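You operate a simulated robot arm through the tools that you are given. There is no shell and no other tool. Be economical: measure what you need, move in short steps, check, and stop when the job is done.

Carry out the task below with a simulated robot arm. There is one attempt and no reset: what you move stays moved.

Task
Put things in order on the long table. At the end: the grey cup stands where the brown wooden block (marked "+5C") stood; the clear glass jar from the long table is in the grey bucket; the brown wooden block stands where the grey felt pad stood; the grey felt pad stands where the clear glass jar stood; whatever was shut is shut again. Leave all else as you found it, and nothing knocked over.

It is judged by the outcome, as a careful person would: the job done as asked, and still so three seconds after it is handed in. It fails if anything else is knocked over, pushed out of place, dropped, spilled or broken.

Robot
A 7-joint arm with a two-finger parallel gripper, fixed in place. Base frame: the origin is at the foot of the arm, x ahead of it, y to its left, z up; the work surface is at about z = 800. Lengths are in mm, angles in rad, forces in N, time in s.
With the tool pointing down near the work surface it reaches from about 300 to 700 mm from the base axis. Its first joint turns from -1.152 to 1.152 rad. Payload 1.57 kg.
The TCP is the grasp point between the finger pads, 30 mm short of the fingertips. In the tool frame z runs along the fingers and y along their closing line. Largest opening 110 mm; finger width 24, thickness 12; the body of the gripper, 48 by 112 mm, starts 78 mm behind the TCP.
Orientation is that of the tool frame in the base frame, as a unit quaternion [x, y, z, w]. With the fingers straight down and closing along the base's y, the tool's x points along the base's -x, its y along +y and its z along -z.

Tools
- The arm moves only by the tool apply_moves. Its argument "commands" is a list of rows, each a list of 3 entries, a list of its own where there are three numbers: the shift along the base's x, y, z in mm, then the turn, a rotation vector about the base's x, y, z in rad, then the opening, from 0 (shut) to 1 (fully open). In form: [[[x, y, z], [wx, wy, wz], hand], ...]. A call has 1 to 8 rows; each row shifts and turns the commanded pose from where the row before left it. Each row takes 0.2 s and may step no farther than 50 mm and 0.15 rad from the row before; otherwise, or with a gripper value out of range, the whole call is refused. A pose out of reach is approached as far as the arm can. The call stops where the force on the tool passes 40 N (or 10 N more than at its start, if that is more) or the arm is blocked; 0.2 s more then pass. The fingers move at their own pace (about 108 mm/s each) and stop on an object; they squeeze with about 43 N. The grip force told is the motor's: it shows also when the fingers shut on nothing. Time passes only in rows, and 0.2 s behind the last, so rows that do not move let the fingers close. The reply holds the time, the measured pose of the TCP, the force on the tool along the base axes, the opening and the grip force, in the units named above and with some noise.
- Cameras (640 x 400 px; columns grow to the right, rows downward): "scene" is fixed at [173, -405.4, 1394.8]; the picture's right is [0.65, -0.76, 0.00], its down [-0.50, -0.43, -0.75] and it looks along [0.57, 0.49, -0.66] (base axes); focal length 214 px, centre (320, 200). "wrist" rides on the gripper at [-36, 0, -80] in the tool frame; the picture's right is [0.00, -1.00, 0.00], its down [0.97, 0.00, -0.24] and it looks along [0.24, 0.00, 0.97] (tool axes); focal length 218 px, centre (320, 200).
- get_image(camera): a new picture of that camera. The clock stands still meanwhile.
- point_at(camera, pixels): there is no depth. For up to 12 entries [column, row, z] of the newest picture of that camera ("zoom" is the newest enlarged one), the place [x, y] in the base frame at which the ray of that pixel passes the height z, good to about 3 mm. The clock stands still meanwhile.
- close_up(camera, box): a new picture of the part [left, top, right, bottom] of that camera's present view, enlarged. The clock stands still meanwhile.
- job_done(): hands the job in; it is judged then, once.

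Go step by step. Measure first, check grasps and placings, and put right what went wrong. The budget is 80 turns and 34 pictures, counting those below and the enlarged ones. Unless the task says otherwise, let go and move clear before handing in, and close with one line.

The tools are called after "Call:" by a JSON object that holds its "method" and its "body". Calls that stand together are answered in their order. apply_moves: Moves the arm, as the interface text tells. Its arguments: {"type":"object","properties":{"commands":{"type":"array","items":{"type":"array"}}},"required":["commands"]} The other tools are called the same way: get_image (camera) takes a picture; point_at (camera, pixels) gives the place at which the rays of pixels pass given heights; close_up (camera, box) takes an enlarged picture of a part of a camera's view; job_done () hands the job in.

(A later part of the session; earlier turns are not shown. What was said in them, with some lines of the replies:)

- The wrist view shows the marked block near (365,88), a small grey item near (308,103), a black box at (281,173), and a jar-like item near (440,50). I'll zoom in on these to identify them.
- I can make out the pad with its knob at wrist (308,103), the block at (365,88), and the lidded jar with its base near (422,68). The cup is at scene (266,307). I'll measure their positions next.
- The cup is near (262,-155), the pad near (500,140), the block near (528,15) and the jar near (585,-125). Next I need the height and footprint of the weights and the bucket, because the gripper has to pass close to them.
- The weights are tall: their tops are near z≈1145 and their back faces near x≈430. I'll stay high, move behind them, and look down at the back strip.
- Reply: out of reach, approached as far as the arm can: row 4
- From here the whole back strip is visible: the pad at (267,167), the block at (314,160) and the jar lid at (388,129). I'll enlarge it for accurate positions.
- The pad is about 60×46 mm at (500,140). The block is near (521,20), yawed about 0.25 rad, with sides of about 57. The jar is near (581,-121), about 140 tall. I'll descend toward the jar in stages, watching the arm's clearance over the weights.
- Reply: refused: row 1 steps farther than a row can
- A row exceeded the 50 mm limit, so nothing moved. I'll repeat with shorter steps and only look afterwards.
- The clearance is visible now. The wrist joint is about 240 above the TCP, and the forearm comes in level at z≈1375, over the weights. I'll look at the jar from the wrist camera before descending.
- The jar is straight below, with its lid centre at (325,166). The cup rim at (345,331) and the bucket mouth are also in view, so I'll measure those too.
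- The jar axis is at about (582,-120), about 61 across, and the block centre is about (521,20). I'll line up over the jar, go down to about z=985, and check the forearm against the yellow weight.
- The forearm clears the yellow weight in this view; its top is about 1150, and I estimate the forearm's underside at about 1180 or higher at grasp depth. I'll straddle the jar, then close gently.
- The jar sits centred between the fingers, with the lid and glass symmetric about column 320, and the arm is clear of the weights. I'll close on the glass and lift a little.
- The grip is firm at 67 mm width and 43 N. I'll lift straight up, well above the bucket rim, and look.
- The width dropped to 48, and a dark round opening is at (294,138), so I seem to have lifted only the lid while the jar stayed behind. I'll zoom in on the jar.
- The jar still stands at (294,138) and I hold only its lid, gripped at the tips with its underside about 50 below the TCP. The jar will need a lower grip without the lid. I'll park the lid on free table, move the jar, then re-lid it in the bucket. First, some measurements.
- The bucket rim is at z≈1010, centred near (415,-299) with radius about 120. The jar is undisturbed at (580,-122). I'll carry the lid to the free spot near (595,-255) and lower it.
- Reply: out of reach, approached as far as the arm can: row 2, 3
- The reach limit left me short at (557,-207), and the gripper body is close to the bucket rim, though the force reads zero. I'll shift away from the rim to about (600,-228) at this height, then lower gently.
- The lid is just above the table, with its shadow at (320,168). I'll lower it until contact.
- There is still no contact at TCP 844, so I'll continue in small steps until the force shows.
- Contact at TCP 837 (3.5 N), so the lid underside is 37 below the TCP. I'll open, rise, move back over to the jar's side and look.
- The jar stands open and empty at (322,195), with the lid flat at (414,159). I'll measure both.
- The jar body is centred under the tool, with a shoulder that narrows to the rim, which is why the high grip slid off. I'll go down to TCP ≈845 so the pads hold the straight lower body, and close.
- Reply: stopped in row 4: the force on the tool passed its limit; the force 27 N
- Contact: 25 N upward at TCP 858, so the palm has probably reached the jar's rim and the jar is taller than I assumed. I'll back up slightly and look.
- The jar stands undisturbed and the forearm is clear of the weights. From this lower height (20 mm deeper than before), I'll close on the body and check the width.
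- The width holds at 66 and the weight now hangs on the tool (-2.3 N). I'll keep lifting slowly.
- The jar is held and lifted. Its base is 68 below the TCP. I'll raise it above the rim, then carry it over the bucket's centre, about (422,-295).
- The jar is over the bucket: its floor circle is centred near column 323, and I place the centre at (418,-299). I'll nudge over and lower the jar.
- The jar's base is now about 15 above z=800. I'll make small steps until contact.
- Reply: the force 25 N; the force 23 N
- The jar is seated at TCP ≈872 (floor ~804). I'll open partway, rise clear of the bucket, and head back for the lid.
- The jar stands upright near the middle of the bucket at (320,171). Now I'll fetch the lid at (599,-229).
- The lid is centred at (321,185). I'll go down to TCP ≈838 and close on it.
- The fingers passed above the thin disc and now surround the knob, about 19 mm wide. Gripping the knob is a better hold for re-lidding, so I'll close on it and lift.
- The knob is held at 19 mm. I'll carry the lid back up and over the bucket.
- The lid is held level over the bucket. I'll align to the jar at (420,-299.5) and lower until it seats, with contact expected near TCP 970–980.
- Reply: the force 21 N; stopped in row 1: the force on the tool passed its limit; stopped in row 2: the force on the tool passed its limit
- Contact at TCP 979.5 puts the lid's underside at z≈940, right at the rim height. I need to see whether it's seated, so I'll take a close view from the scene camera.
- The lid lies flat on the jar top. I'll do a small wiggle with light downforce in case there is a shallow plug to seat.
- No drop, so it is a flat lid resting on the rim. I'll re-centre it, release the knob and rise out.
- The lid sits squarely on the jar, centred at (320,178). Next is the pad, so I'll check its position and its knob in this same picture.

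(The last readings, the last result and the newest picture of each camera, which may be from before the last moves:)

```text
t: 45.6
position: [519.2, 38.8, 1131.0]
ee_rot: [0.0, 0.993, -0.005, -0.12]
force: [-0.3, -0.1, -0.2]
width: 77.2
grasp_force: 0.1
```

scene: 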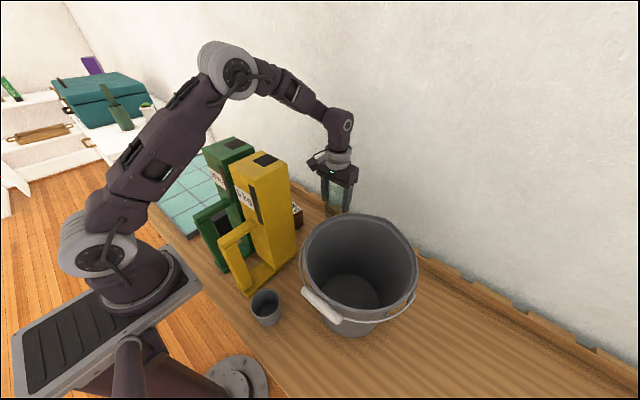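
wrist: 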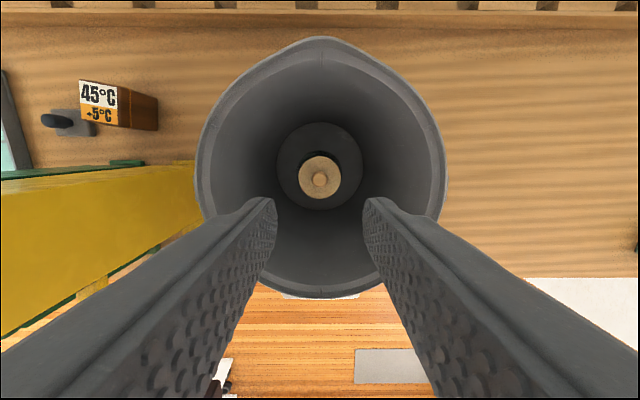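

Tilt is set, leaning the wrist toward the wall for clearance. The pad's knob is about (501,141) with its top near 840. I'll move above it and come down, aiming for the knob.

Call:
{"method": "apply_moves", "body": {"commands": [[[-4, 34, 0], [0, 0, 0], 0.7], [[-5, 34, 0], [0, 0, 0], 0.7], [[-5, 34, 0], [0, 0, 0], 0.7], [[0, 0, -45], [0, 0, 0], 0.7], [[0, 0, -48], [0, 0, 0], 0.7], [[0, 0, -48], [0, 0, 0], 0.7], [[0, 0, -40], [0, 0, 0], 0.7]]}}

Call:
{"method": "get_image", "body": {"camera": "wrist"}}

```text
t: 47.2
position: [506.4, 138.7, 951.3]
ee_rot: [-0.001, 0.993, -0.003, -0.12]
force: [-0.5, 0.4, -0.1]
width: 77.1
grasp_force: 0.0
```

```text
2 pictures are left
```

wrist: 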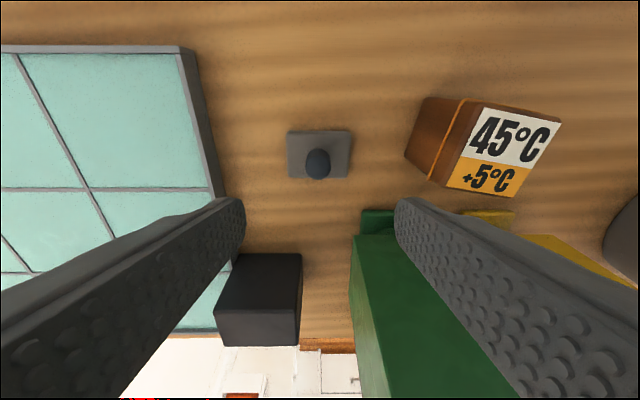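

I have a clear view of the pad (287–350, 130–178), its knob at (317,162), and the block's side. I'll measure all of them.

Call:
{"method": "point_at", "body": {"camera": "wrist", "pixels": [[287, 132, 808], [350, 130, 808], [349, 178, 808], [288, 178, 808], [317, 163, 840], [305, 163, 830], [330, 163, 830], [425, 97, 800], [405, 155, 800], [447, 185, 870], [485, 106, 870], [515, 197, 870]]}}

Call:
{"method": "point_at", "body": {"camera": "wrist", "pixels": [[561, 121, 870], [561, 121, 880], [485, 106, 880], [515, 197, 880], [447, 185, 880], [447, 185, 860], [485, 106, 860], [561, 121, 860], [515, 197, 860]]}}

```text
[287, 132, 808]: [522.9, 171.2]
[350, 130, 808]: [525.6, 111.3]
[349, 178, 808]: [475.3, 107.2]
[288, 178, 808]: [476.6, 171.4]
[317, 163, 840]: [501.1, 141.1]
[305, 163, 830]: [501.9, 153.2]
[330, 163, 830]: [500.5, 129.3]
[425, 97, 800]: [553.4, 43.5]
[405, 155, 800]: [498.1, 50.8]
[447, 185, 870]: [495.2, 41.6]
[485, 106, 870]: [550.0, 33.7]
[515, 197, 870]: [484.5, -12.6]
```

```text
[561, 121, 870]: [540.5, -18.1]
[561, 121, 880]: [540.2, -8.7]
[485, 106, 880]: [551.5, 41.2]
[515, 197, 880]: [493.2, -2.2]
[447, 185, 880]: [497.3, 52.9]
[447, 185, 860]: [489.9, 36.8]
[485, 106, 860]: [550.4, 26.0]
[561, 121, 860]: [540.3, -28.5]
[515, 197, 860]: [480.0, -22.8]
```

The pad centre is (500,140.3) and its knob is at (501,141). The block's top is z≈880, centred at (521,21). I'll descend onto the knob and grip.

Call:
{"method": "apply_moves", "body": {"commands": [[[-1, 1.5, -40], [0, 0, 0], 0.7], [[0, 0, -35], [0, 0, 0], 0.7], [[0, 0, -20], [0, 0, 0], 0.7], [[0, 0, -8], [0, 0, 0], 0.7], [[0, 0, 0], [0, 0, 0], 0], [[0, 0, 0], [0, 0, 0], 0], [[0, 0, 0], [0, 0, 0], 0]]}}

```text
t: 48.9
position: [505.9, 140.4, 848.2]
ee_rot: [0.0, 0.993, -0.004, -0.119]
force: [-0.8, -1.1, 0.3]
width: 20.7
grasp_force: 33.8
```

The knob is gripped at 20.7 mm. I'll lift and carry the pad over the block to the jar's old place at (580.5,-121.5).

Call:
{"method": "apply_moves", "body": {"commands": [[[0, 0, 10], [0, 0, 0], 0], [[0, 0, 30], [0, 0, 0], 0], [[0, 0, 45], [0, 0, 0], 0], [[0, 0, 45], [0, 0, 0], 0], [[10, -15, 20], [0, 0, 0], 0], [[12, -40, 0], [0, 0, 0], 0], [[13, -42, 0], [0, 0, 0], 0], [[12, -42, 0], [0, 0, 0], 0]]}}

Call:
{"method": "apply_moves", "body": {"commands": [[[12, -42, 0], [0, 0, 0], 0], [[11, -42, 0], [0, 0, 0], 0], [[10, -38.8, 0], [0, 0, 0], 0], [[0, 0, -40], [0, 0, 0], 0], [[0, 0, -45], [0, 0, 0], 0], [[0, 0, -35], [0, 0, 0], 0], [[0, 0, -17], [0, 0, 0], 0], [[0, 0, -7], [0, 0, 0], 0]]}}

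```text
t: 50.6
position: [552.8, 3.8, 997.2]
ee_rot: [-0.001, 0.993, -0.003, -0.119]
force: [0.3, 0.3, 0.0]
width: 20.4
grasp_force: 33.7
```

```text
t: 52.5
position: [586.2, -120.3, 852.8]
ee_rot: [0.0, 0.993, -0.003, -0.12]
force: [0.3, -0.5, -1.1]
width: 20.5
grasp_force: 34.3
```

About 5 mm remain, so I'll lower to contact.

Call:
{"method": "apply_moves", "body": {"commands": [[[0, -0.5, -2], [0, 0, 0], 0], [[0, 0, -1.5], [0, 0, 0], 0], [[0, 0, 0], [0, 0, 0], 0]]}}

Call:
{"method": "apply_moves", "body": {"commands": [[[0, 0, -1], [0, 0, 0], 0], [[0, 0, 0], [0, 0, 0], 0]]}}

```text
t: 53.2
position: [586.6, -121.9, 849.1]
ee_rot: [0.0, 0.993, -0.003, -0.119]
force: [-0.9, -0.6, -0.6]
width: 20.3
grasp_force: 34.0
```

```text
t: 53.9
position: [586.6, -121.6, 848.7]
ee_rot: [-0.001, 0.993, -0.004, -0.119]
force: [-0.5, 0.2, -0.2]
width: 20.5
grasp_force: 34.0
```

Call:
{"method": "apply_moves", "body": {"commands": [[[0, 0, -1], [0, 0, 0], 0], [[0, 0, 0], [0, 0, 0], 0]]}}

Call:
{"method": "apply_moves", "body": {"commands": [[[0, 0, -1], [0, 0, 0], 0], [[0, 0, 0], [0, 0, 0], 0]]}}

```text
t: 54.5
position: [586.8, -121.0, 847.7]
ee_rot: [-0.001, 0.993, -0.004, -0.118]
force: [0.8, -0.1, -0.5]
width: 20.3
grasp_force: 34.2
```

```text
t: 55.0
position: [587.0, -121.0, 847.7]
ee_rot: [0.0, 0.993, -0.004, -0.118]
force: [-0.3, 0.4, 10.1]
width: 20.1
grasp_force: 34.2
```

The pad is down (10 N contact). I'll release, rise, and move above the block with a -0.19 rad yaw to match its faces.

Call:
{"method": "apply_moves", "body": {"commands": [[[0, 0, 0.5], [0, 0, 0], 0.6], [[0, 0, 0], [0, 0, 0], 0.6], [[0, 0, 30], [0, 0, 0], 0.6], [[0, 0, 45], [0, 0, 0], 0.6], [[0, 0, 47], [0, 0, 0], 1], [[-22, 40, 0], [0, 0, -0.095], 1], [[-22, 41, 0], [0, 0, -0.095], 1], [[-20, 41, 0], [0, 0, 0], 1]]}}

Call:
{"method": "apply_moves", "body": {"commands": [[[-2, 20, 0], [0, 0, 0], 1], [[0, 0, 0], [0, 0, 0], 1]]}}

Call:
{"method": "get_image", "body": {"camera": "wrist"}}

```text
t: 56.9
position: [522.5, -0.8, 970.0]
ee_rot: [0.094, 0.988, 0.007, -0.12]
force: [0.5, -0.9, -0.7]
width: 110.4
grasp_force: 0.0
```

```text
t: 57.5
position: [519.3, 21.0, 969.6]
ee_rot: [0.094, 0.989, 0.008, -0.118]
force: [-0.8, -0.3, -0.1]
width: 110.0
grasp_force: 0.0
```

```text
1 pictures are left
```

wrist: 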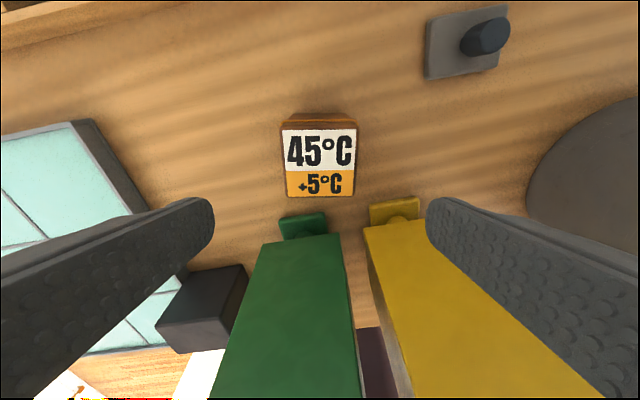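

The block is squared up and centred (282–356 about column 320), and the pad stands at the jar's old spot. I'll check the block centre numerically, and the pad too.

Call:
{"method": "point_at", "body": {"camera": "wrist", "pixels": [[282, 130, 880], [357, 130, 880], [355, 196, 880], [287, 198, 880], [427, 22, 808], [507, 6, 808], [500, 68, 808], [427, 79, 808]]}}

```text
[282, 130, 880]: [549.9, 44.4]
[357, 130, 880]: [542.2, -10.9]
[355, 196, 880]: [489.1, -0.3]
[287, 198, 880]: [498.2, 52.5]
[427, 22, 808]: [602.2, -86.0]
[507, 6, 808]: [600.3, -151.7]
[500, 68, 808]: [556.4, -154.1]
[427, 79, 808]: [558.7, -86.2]
```

The block top centre is (520,21.4). I'll descend to TCP ≈856, close and lift slightly.

Call:
{"method": "apply_moves", "body": {"commands": [[[1.2, 0.3, -40], [0, 0, 0], 1], [[0, 0, -40], [0, 0, 0], 1], [[0, 0, -24], [0, 0, 0], 1], [[0, 0, -10], [0, 0, 0], 1], [[0, 0, 0], [0, 0, 0], 0], [[0, 0, 0], [0, 0, 0], 0], [[0, 0, 0], [0, 0, 0], 0]]}}

Call:
{"method": "apply_moves", "body": {"commands": [[[0, 0, 8], [0, 0, 0], 0], [[0, 0, 20], [0, 0, 0], 0], [[0, 0, 30], [0, 0, 0], 0], [[0, 0, 0], [0, 0, 0], 0]]}}

```text
t: 59.0
position: [520.4, 22.2, 855.7]
ee_rot: [0.092, 0.989, 0.008, -0.118]
force: [-0.5, 0.6, -0.1]
width: 57.9
grasp_force: 43.4
```

```text
t: 60.0
position: [521.5, 20.6, 913.3]
ee_rot: [0.094, 0.988, 0.008, -0.119]
force: [-0.5, 1.1, -1.1]
width: 57.7
grasp_force: 42.8
```

The block is held at 58 mm. I'll carry it to the pad's old place at (500,140) and lower it.

Call:
{"method": "apply_moves", "body": {"commands": [[[-4, 24, 0], [0, 0, 0], 0], [[-6, 36, 0], [0, 0, 0], 0], [[-6, 36, 0], [0, 0, 0], 0], [[-4.8, 23, 0], [0, 0, 0], 0], [[0, 0, -25], [0, 0, 0], 0], [[0, 0, -20], [0, 0, 0], 0], [[0, 0, -7], [0, 0, 0], 0], [[0, 0, -2], [0, 0, 0], 0]]}}

Call:
{"method": "apply_moves", "body": {"commands": [[[0, 0, -2], [0, 0, 0], 0], [[0, 0, -1], [0, 0, 0], 0], [[0, 0, 0], [0, 0, 0], 0]]}}

```text
t: 61.9
position: [499.9, 141.0, 859.2]
ee_rot: [0.093, 0.989, 0.008, -0.119]
force: [0.7, -0.3, -2.0]
width: 57.6
grasp_force: 42.5
```

```text
t: 62.6
position: [500.3, 139.6, 855.8]
ee_rot: [0.092, 0.989, 0.008, -0.119]
force: [0.1, 0.0, -1.0]
width: 57.7
grasp_force: 42.8
```

Call:
{"method": "apply_moves", "body": {"commands": [[[0, 0, -1], [0, 0, 0], 0], [[0, 0, 0], [0, 0, 0], 0]]}}

Call:
{"method": "apply_moves", "body": {"commands": [[[0, 0, -1], [0, 0, 0], 0], [[0, 0, 0], [0, 0, 0], 0]]}}

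```text
t: 63.2
position: [500.9, 140.0, 853.5]
ee_rot: [0.093, 0.988, 0.007, -0.119]
force: [-1.5, -0.5, -1.7]
width: 57.6
grasp_force: 42.8
```

```text
t: 63.9
position: [500.1, 139.6, 854.5]
ee_rot: [0.093, 0.989, 0.008, -0.119]
force: [-3.2, -2.6, 18.1]
width: 57.6
grasp_force: 43.4
```

Contact, so the block is down. I'll release, rise high, and start around the weights toward the cup while yawing toward -90°.

Call:
{"method": "apply_moves", "body": {"commands": [[[0, 0, 0.5], [0, 0, 0], 0.8], [[0, 0, 0], [0, 0, 0], 0.8], [[0, 0, 30], [0, 0, 0], 0.8], [[0, 0, 45], [0, 0, 0], 0.8], [[0, 0, 45], [0, 0, 0], 0.8], [[0, 0, 45], [0, 0, 0], 0.8], [[0, 0, 45], [0, 0, 0], 0.8], [[0, 0, 45], [0, 0, 0], 0.8]]}}

Call:
{"method": "apply_moves", "body": {"commands": [[[5, -45, 0], [0, 0, -0.138], 0.8], [[5, -46, 0], [0, 0, -0.138], 0.8], [[5, -47, 0], [0, 0, -0.138], 0.8], [[5, -47, 0], [0, 0, -0.138], 0.8], [[0, -47, 0], [0, 0, -0.138], 0.8], [[0, -47, 0], [0, 0, -0.138], 0.8], [[0, -47, 0], [0, 0, -0.138], 0.8], [[0, -47, 0], [0, 0, -0.138], 0.8]]}}

```text
t: 65.7
position: [500.3, 137.8, 1110.7]
ee_rot: [0.094, 0.988, 0.008, -0.119]
force: [0.0, 0.3, 0.0]
width: 88.0
grasp_force: 0.1
```

```text
t: 67.5
position: [520.6, -234.2, 1109.9]
ee_rot: [0.599, 0.792, 0.069, -0.097]
force: [0.2, -0.6, -0.2]
width: 87.9
grasp_force: 0.1
```

I'm past the weights at (520,-234). I'll cross above the bucket to the cup and finish the yaw.

Call:
{"method": "apply_moves", "body": {"commands": [[[-46, 0, 0], [0, 0, -0.138], 0.8], [[-46, 0, 0], [0, 0, -0.139], 0.8], [[-46, 0, 0], [0, 0, 0], 0.8], [[-46, 0, 0], [0, 0, 0], 0.8], [[-25, 25, 0], [0, 0, 0], 0.8], [[-25, 25, 0], [0, 0, 0], 0.8], [[-24.5, 25, 0], [0, 0, 0], 0.8], [[0, 0, -20], [0, 0, 0], 0.8]]}}

```text
t: 69.2
position: [262.5, -157.9, 1088.9]
ee_rot: [0.701, 0.703, 0.082, -0.087]
force: [0.5, -0.2, 0.9]
width: 87.8
grasp_force: 0.0
```

I'm over the cup. I'll descend a bit more and use the last picture to align.

Call:
{"method": "apply_moves", "body": {"commands": [[[0, 0, -45], [0, 0, 0], 0.8], [[0, 0, -45], [0, 0, 0], 0.8]]}}

Call:
{"method": "get_image", "body": {"camera": "wrist"}}

```text
t: 69.8
position: [262.0, -157.3, 999.4]
ee_rot: [0.702, 0.702, 0.081, -0.086]
force: [-0.7, 0.2, 0.2]
width: 88.0
grasp_force: 0.0
```

```text
0 pictures are left
```

wrist: 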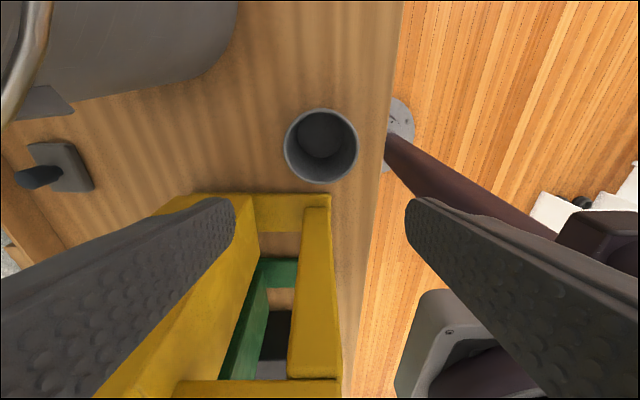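

The cup rim is centred at (321,146), and the yellow handle is at (310–340,195+). I'll measure the cup and the handle clearance.

Call:
{"method": "point_at", "body": {"camera": "wrist", "pixels": [[321, 146, 872], [321, 146, 865], [284, 146, 872], [358, 146, 872], [321, 109, 872], [321, 183, 872], [321, 136, 806], [197, 195, 800], [325, 195, 820], [328, 207, 960], [303, 209, 960], [20, 110, 800]]}}

```text
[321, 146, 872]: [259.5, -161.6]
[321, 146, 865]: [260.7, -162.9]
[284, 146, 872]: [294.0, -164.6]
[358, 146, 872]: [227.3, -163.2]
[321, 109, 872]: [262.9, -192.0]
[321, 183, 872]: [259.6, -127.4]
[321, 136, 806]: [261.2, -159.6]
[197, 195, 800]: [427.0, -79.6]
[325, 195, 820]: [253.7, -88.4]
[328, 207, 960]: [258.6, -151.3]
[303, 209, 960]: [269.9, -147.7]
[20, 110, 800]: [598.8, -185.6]
```

The cup axis is about (260.3,-161), 66 across at the rim, and the yellow weight's side is near y≈-90, so the fingers have room. I'll descend and grip.

Call:
{"method": "apply_moves", "body": {"commands": [[[-1.7, -3.7, -40], [0, 0, 0], 0.85], [[0, 0, -45], [0, 0, 0], 0.85], [[0, 0, -35], [0, 0, 0], 0.85], [[0, 0, -20], [0, 0, 0], 0.85], [[0, 0, -7], [0, 0, 0], 0.85], [[0, 0, 0], [0, 0, 0], 0.85]]}}

Call:
{"method": "apply_moves", "body": {"commands": [[[0, 0, 0], [0, 0, 0], 0], [[0, 0, 0], [0, 0, 0], 0], [[0, 0, 0], [0, 0, 0], 0], [[0, 0, 0], [0, 0, 0], 0]]}}

```text
t: 71.2
position: [259.3, -162.4, 852.0]
ee_rot: [0.702, 0.702, 0.081, -0.086]
force: [-0.1, 0.3, 0.8]
width: 93.7
grasp_force: 0.1
```

```text
t: 72.2
position: [261.2, -161.7, 852.3]
ee_rot: [0.702, 0.703, 0.081, -0.087]
force: [-0.1, -0.1, -0.4]
width: 66.8
grasp_force: 42.9
```

The cup is gripped at 66.8 mm. I'll lift slowly and check that it holds.

Call:
{"method": "apply_moves", "body": {"commands": [[[0, 0, 4], [0, 0, 0], 0], [[0, 0, 8], [0, 0, 0], 0], [[0, 0, 15], [0, 0, 0], 0], [[0, 0, 25], [0, 0, 0], 0], [[0, 0, 30], [0, 0, 0], 0], [[0, 0, 0], [0, 0, 0], 0]]}}

```text
t: 73.7
position: [262.7, -161.7, 935.2]
ee_rot: [0.702, 0.703, 0.082, -0.087]
force: [-0.6, 0.2, -0.8]
width: 66.8
grasp_force: 42.7
```

The cup is held. I'll raise it, then go around: over the bucket first, then behind the weights, yawing back.

Call:
{"method": "apply_moves", "body": {"commands": [[[0, 0, 35], [0, 0, 0], 0], [[0, 0, 40], [0, 0, 0], 0], [[0, 0, 40], [0, 0, 0], 0], [[0, 0, 40], [0, 0, 0], 0], [[0, 0, 40], [0, 0, 0], 0], [[24, -25, 0], [0, 0, 0], 0], [[25, -25, 0], [0, 0, 0], 0], [[25, -25, 0], [0, 0, 0], 0]]}}

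Call:
{"method": "apply_moves", "body": {"commands": [[[45, 0, 0], [0, 0, 0.1428], 0], [[46, 0, 0], [0, 0, 0.1428], 0], [[46, 0, 0], [0, 0, 0.1428], 0], [[46, 0, 0], [0, 0, 0.1428], 0], [[0, 20, 0], [0, 0, 0.1428], 0], [[0, 40, 0], [0, 0, 0.1428], 0], [[0, 40, 0], [0, 0, 0.1428], 0], [[0, 40, 0], [0, 0, 0.1428], 0]]}}

```text
t: 75.5
position: [335.0, -236.3, 1129.8]
ee_rot: [0.702, 0.703, 0.081, -0.087]
force: [0.5, 0.0, -0.1]
width: 66.9
grasp_force: 43.2
```

```text
t: 77.2
position: [517.5, -95.5, 1128.2]
ee_rot: [0.209, 0.971, 0.022, -0.117]
force: [-0.1, 0.6, -1.0]
width: 66.9
grasp_force: 43.1
```

It is still held. I'll finish the yaw, move over the block's old place (520.5,21.3) and start down.

Call:
{"method": "apply_moves", "body": {"commands": [[[1, 40, 0], [0, 0, 0.1428], 0], [[1, 40, 0], [0, 0, 0.1428], 0], [[1, 36.5, 0], [0, 0, 0.1428], 0], [[0, 0, -40], [0, 0, 0], 0], [[0, 0, -45], [0, 0, 0], 0], [[0, 0, -45], [0, 0, 0], 0], [[0, 0, -45], [0, 0, 0], 0], [[0, 0, -40], [0, 0, 0], 0]]}}

Call:
{"method": "apply_moves", "body": {"commands": [[[0, 0, -25], [0, 0, 0], 0], [[0, 0, -15], [0, 0, 0], 0], [[0, 0, -8], [0, 0, 0], 0], [[0, 0, -5], [0, 0, 0], 0], [[0, 0, 0], [0, 0, 0], 0]]}}

```text
t: 79.0
position: [520.6, 20.0, 915.0]
ee_rot: [0.0, 0.993, -0.003, -0.119]
force: [0.2, -0.1, -1.0]
width: 66.5
grasp_force: 42.7
```

```text
t: 80.2
position: [520.7, 20.3, 861.4]
ee_rot: [-0.001, 0.993, -0.003, -0.12]
force: [-0.6, -0.9, -1.9]
width: 66.2
grasp_force: 43.3
```

Call:
{"method": "apply_moves", "body": {"commands": [[[0, 1, -4], [0, 0, 0], 0], [[0, 0, -2], [0, 0, 0], 0], [[0, 0, 0], [0, 0, 0], 0]]}}

Call:
{"method": "apply_moves", "body": {"commands": [[[0, 0, -1.5], [0, 0, 0], 0], [[0, 0, 0], [0, 0, 0], 0]]}}

Call:
{"method": "apply_moves", "body": {"commands": [[[0, 0, -1], [0, 0, 0], 0], [[0, 0, 0], [0, 0, 0], 0]]}}

```text
t: 81.0
position: [521.3, 21.1, 856.7]
ee_rot: [-0.001, 0.993, -0.004, -0.119]
force: [0.0, 0.7, -0.8]
width: 66.1
grasp_force: 42.9
```

```text
t: 81.7
position: [521.1, 20.5, 854.5]
ee_rot: [-0.001, 0.993, -0.004, -0.119]
force: [0.3, 0.3, -1.2]
width: 66.5
grasp_force: 43.4
```

```text
t: 82.2
position: [521.3, 20.6, 852.0]
ee_rot: [-0.001, 0.993, -0.004, -0.119]
force: [-0.5, -0.1, -0.5]
width: 66.2
grasp_force: 42.6
```

There's no contact yet at 852, the height it was picked at. I'll continue in 1 mm steps.

Call:
{"method": "apply_moves", "body": {"commands": [[[0, 0, -1], [0, 0, 0], 0], [[0, 0, 0], [0, 0, 0], 0]]}}

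Call:
{"method": "apply_moves", "body": {"commands": [[[0, 0, -1], [0, 0, 0], 0], [[0, 0, 0], [0, 0, 0], 0]]}}

```text
t: 82.8
position: [520.3, 20.2, 852.3]
ee_rot: [0.0, 0.993, -0.004, -0.12]
force: [-0.7, -0.5, 1.3]
width: 65.9
grasp_force: 43.0
```

```text
t: 83.5
position: [521.3, 20.7, 851.6]
ee_rot: [0.0, 0.993, -0.003, -0.118]
force: [0.6, -0.1, 22.0]
width: 66.3
grasp_force: 43.0
```

Solid contact (22 N), so the cup is standing. I'll release and rise straight up, clear.

Call:
{"method": "apply_moves", "body": {"commands": [[[0, 0, 0.8], [0, 0, 0], 0.85], [[0, 0, 0], [0, 0, 0], 0.85], [[0, 0, 0], [0, 0, 0], 0.85], [[0, 0, 25], [0, 0, 0], 0.85], [[0, 0, 45], [0, 0, 0], 0.85], [[0, 0, 45], [0, 0, 0], 0.85], [[0, 0, 45], [0, 0, 0], 0.85], [[0, 0, 45], [0, 0, 0], 0.85]]}}

```text
t: 85.2
position: [520.1, 21.7, 1058.3]
ee_rot: [0.0, 0.993, -0.004, -0.12]
force: [1.3, 0.7, -0.5]
width: 93.5
grasp_force: 0.0
```

The gripper is free and clear, with no load on it. One last rise, then I hand in.

Call:
{"method": "apply_moves", "body": {"commands": [[[0, 0, 45], [0, 0, 0], 0.85], [[0, 0, 40], [0, 0, 0], 0.85], [[0, 0, 0], [0, 0, 0], 0.85]]}}

Call:
{"method": "job_done", "body": {}}

```text
t: 86.0
position: [520.2, 20.9, 1142.2]
ee_rot: [-0.001, 0.993, -0.004, -0.12]
force: [-0.6, 0.2, 0.0]
width: 93.4
grasp_force: 0.1
```

```text
The job is handed in.
```

I've handed the job in: the jar is in the bucket with its lid back on (it came off during the first lift), the pad is where the jar stood, the block where the pad stood, and the cup where the block stood. The jar and pad were checked in pictures, but I had none left for the final block and cup placements, which rest on force and position readings.
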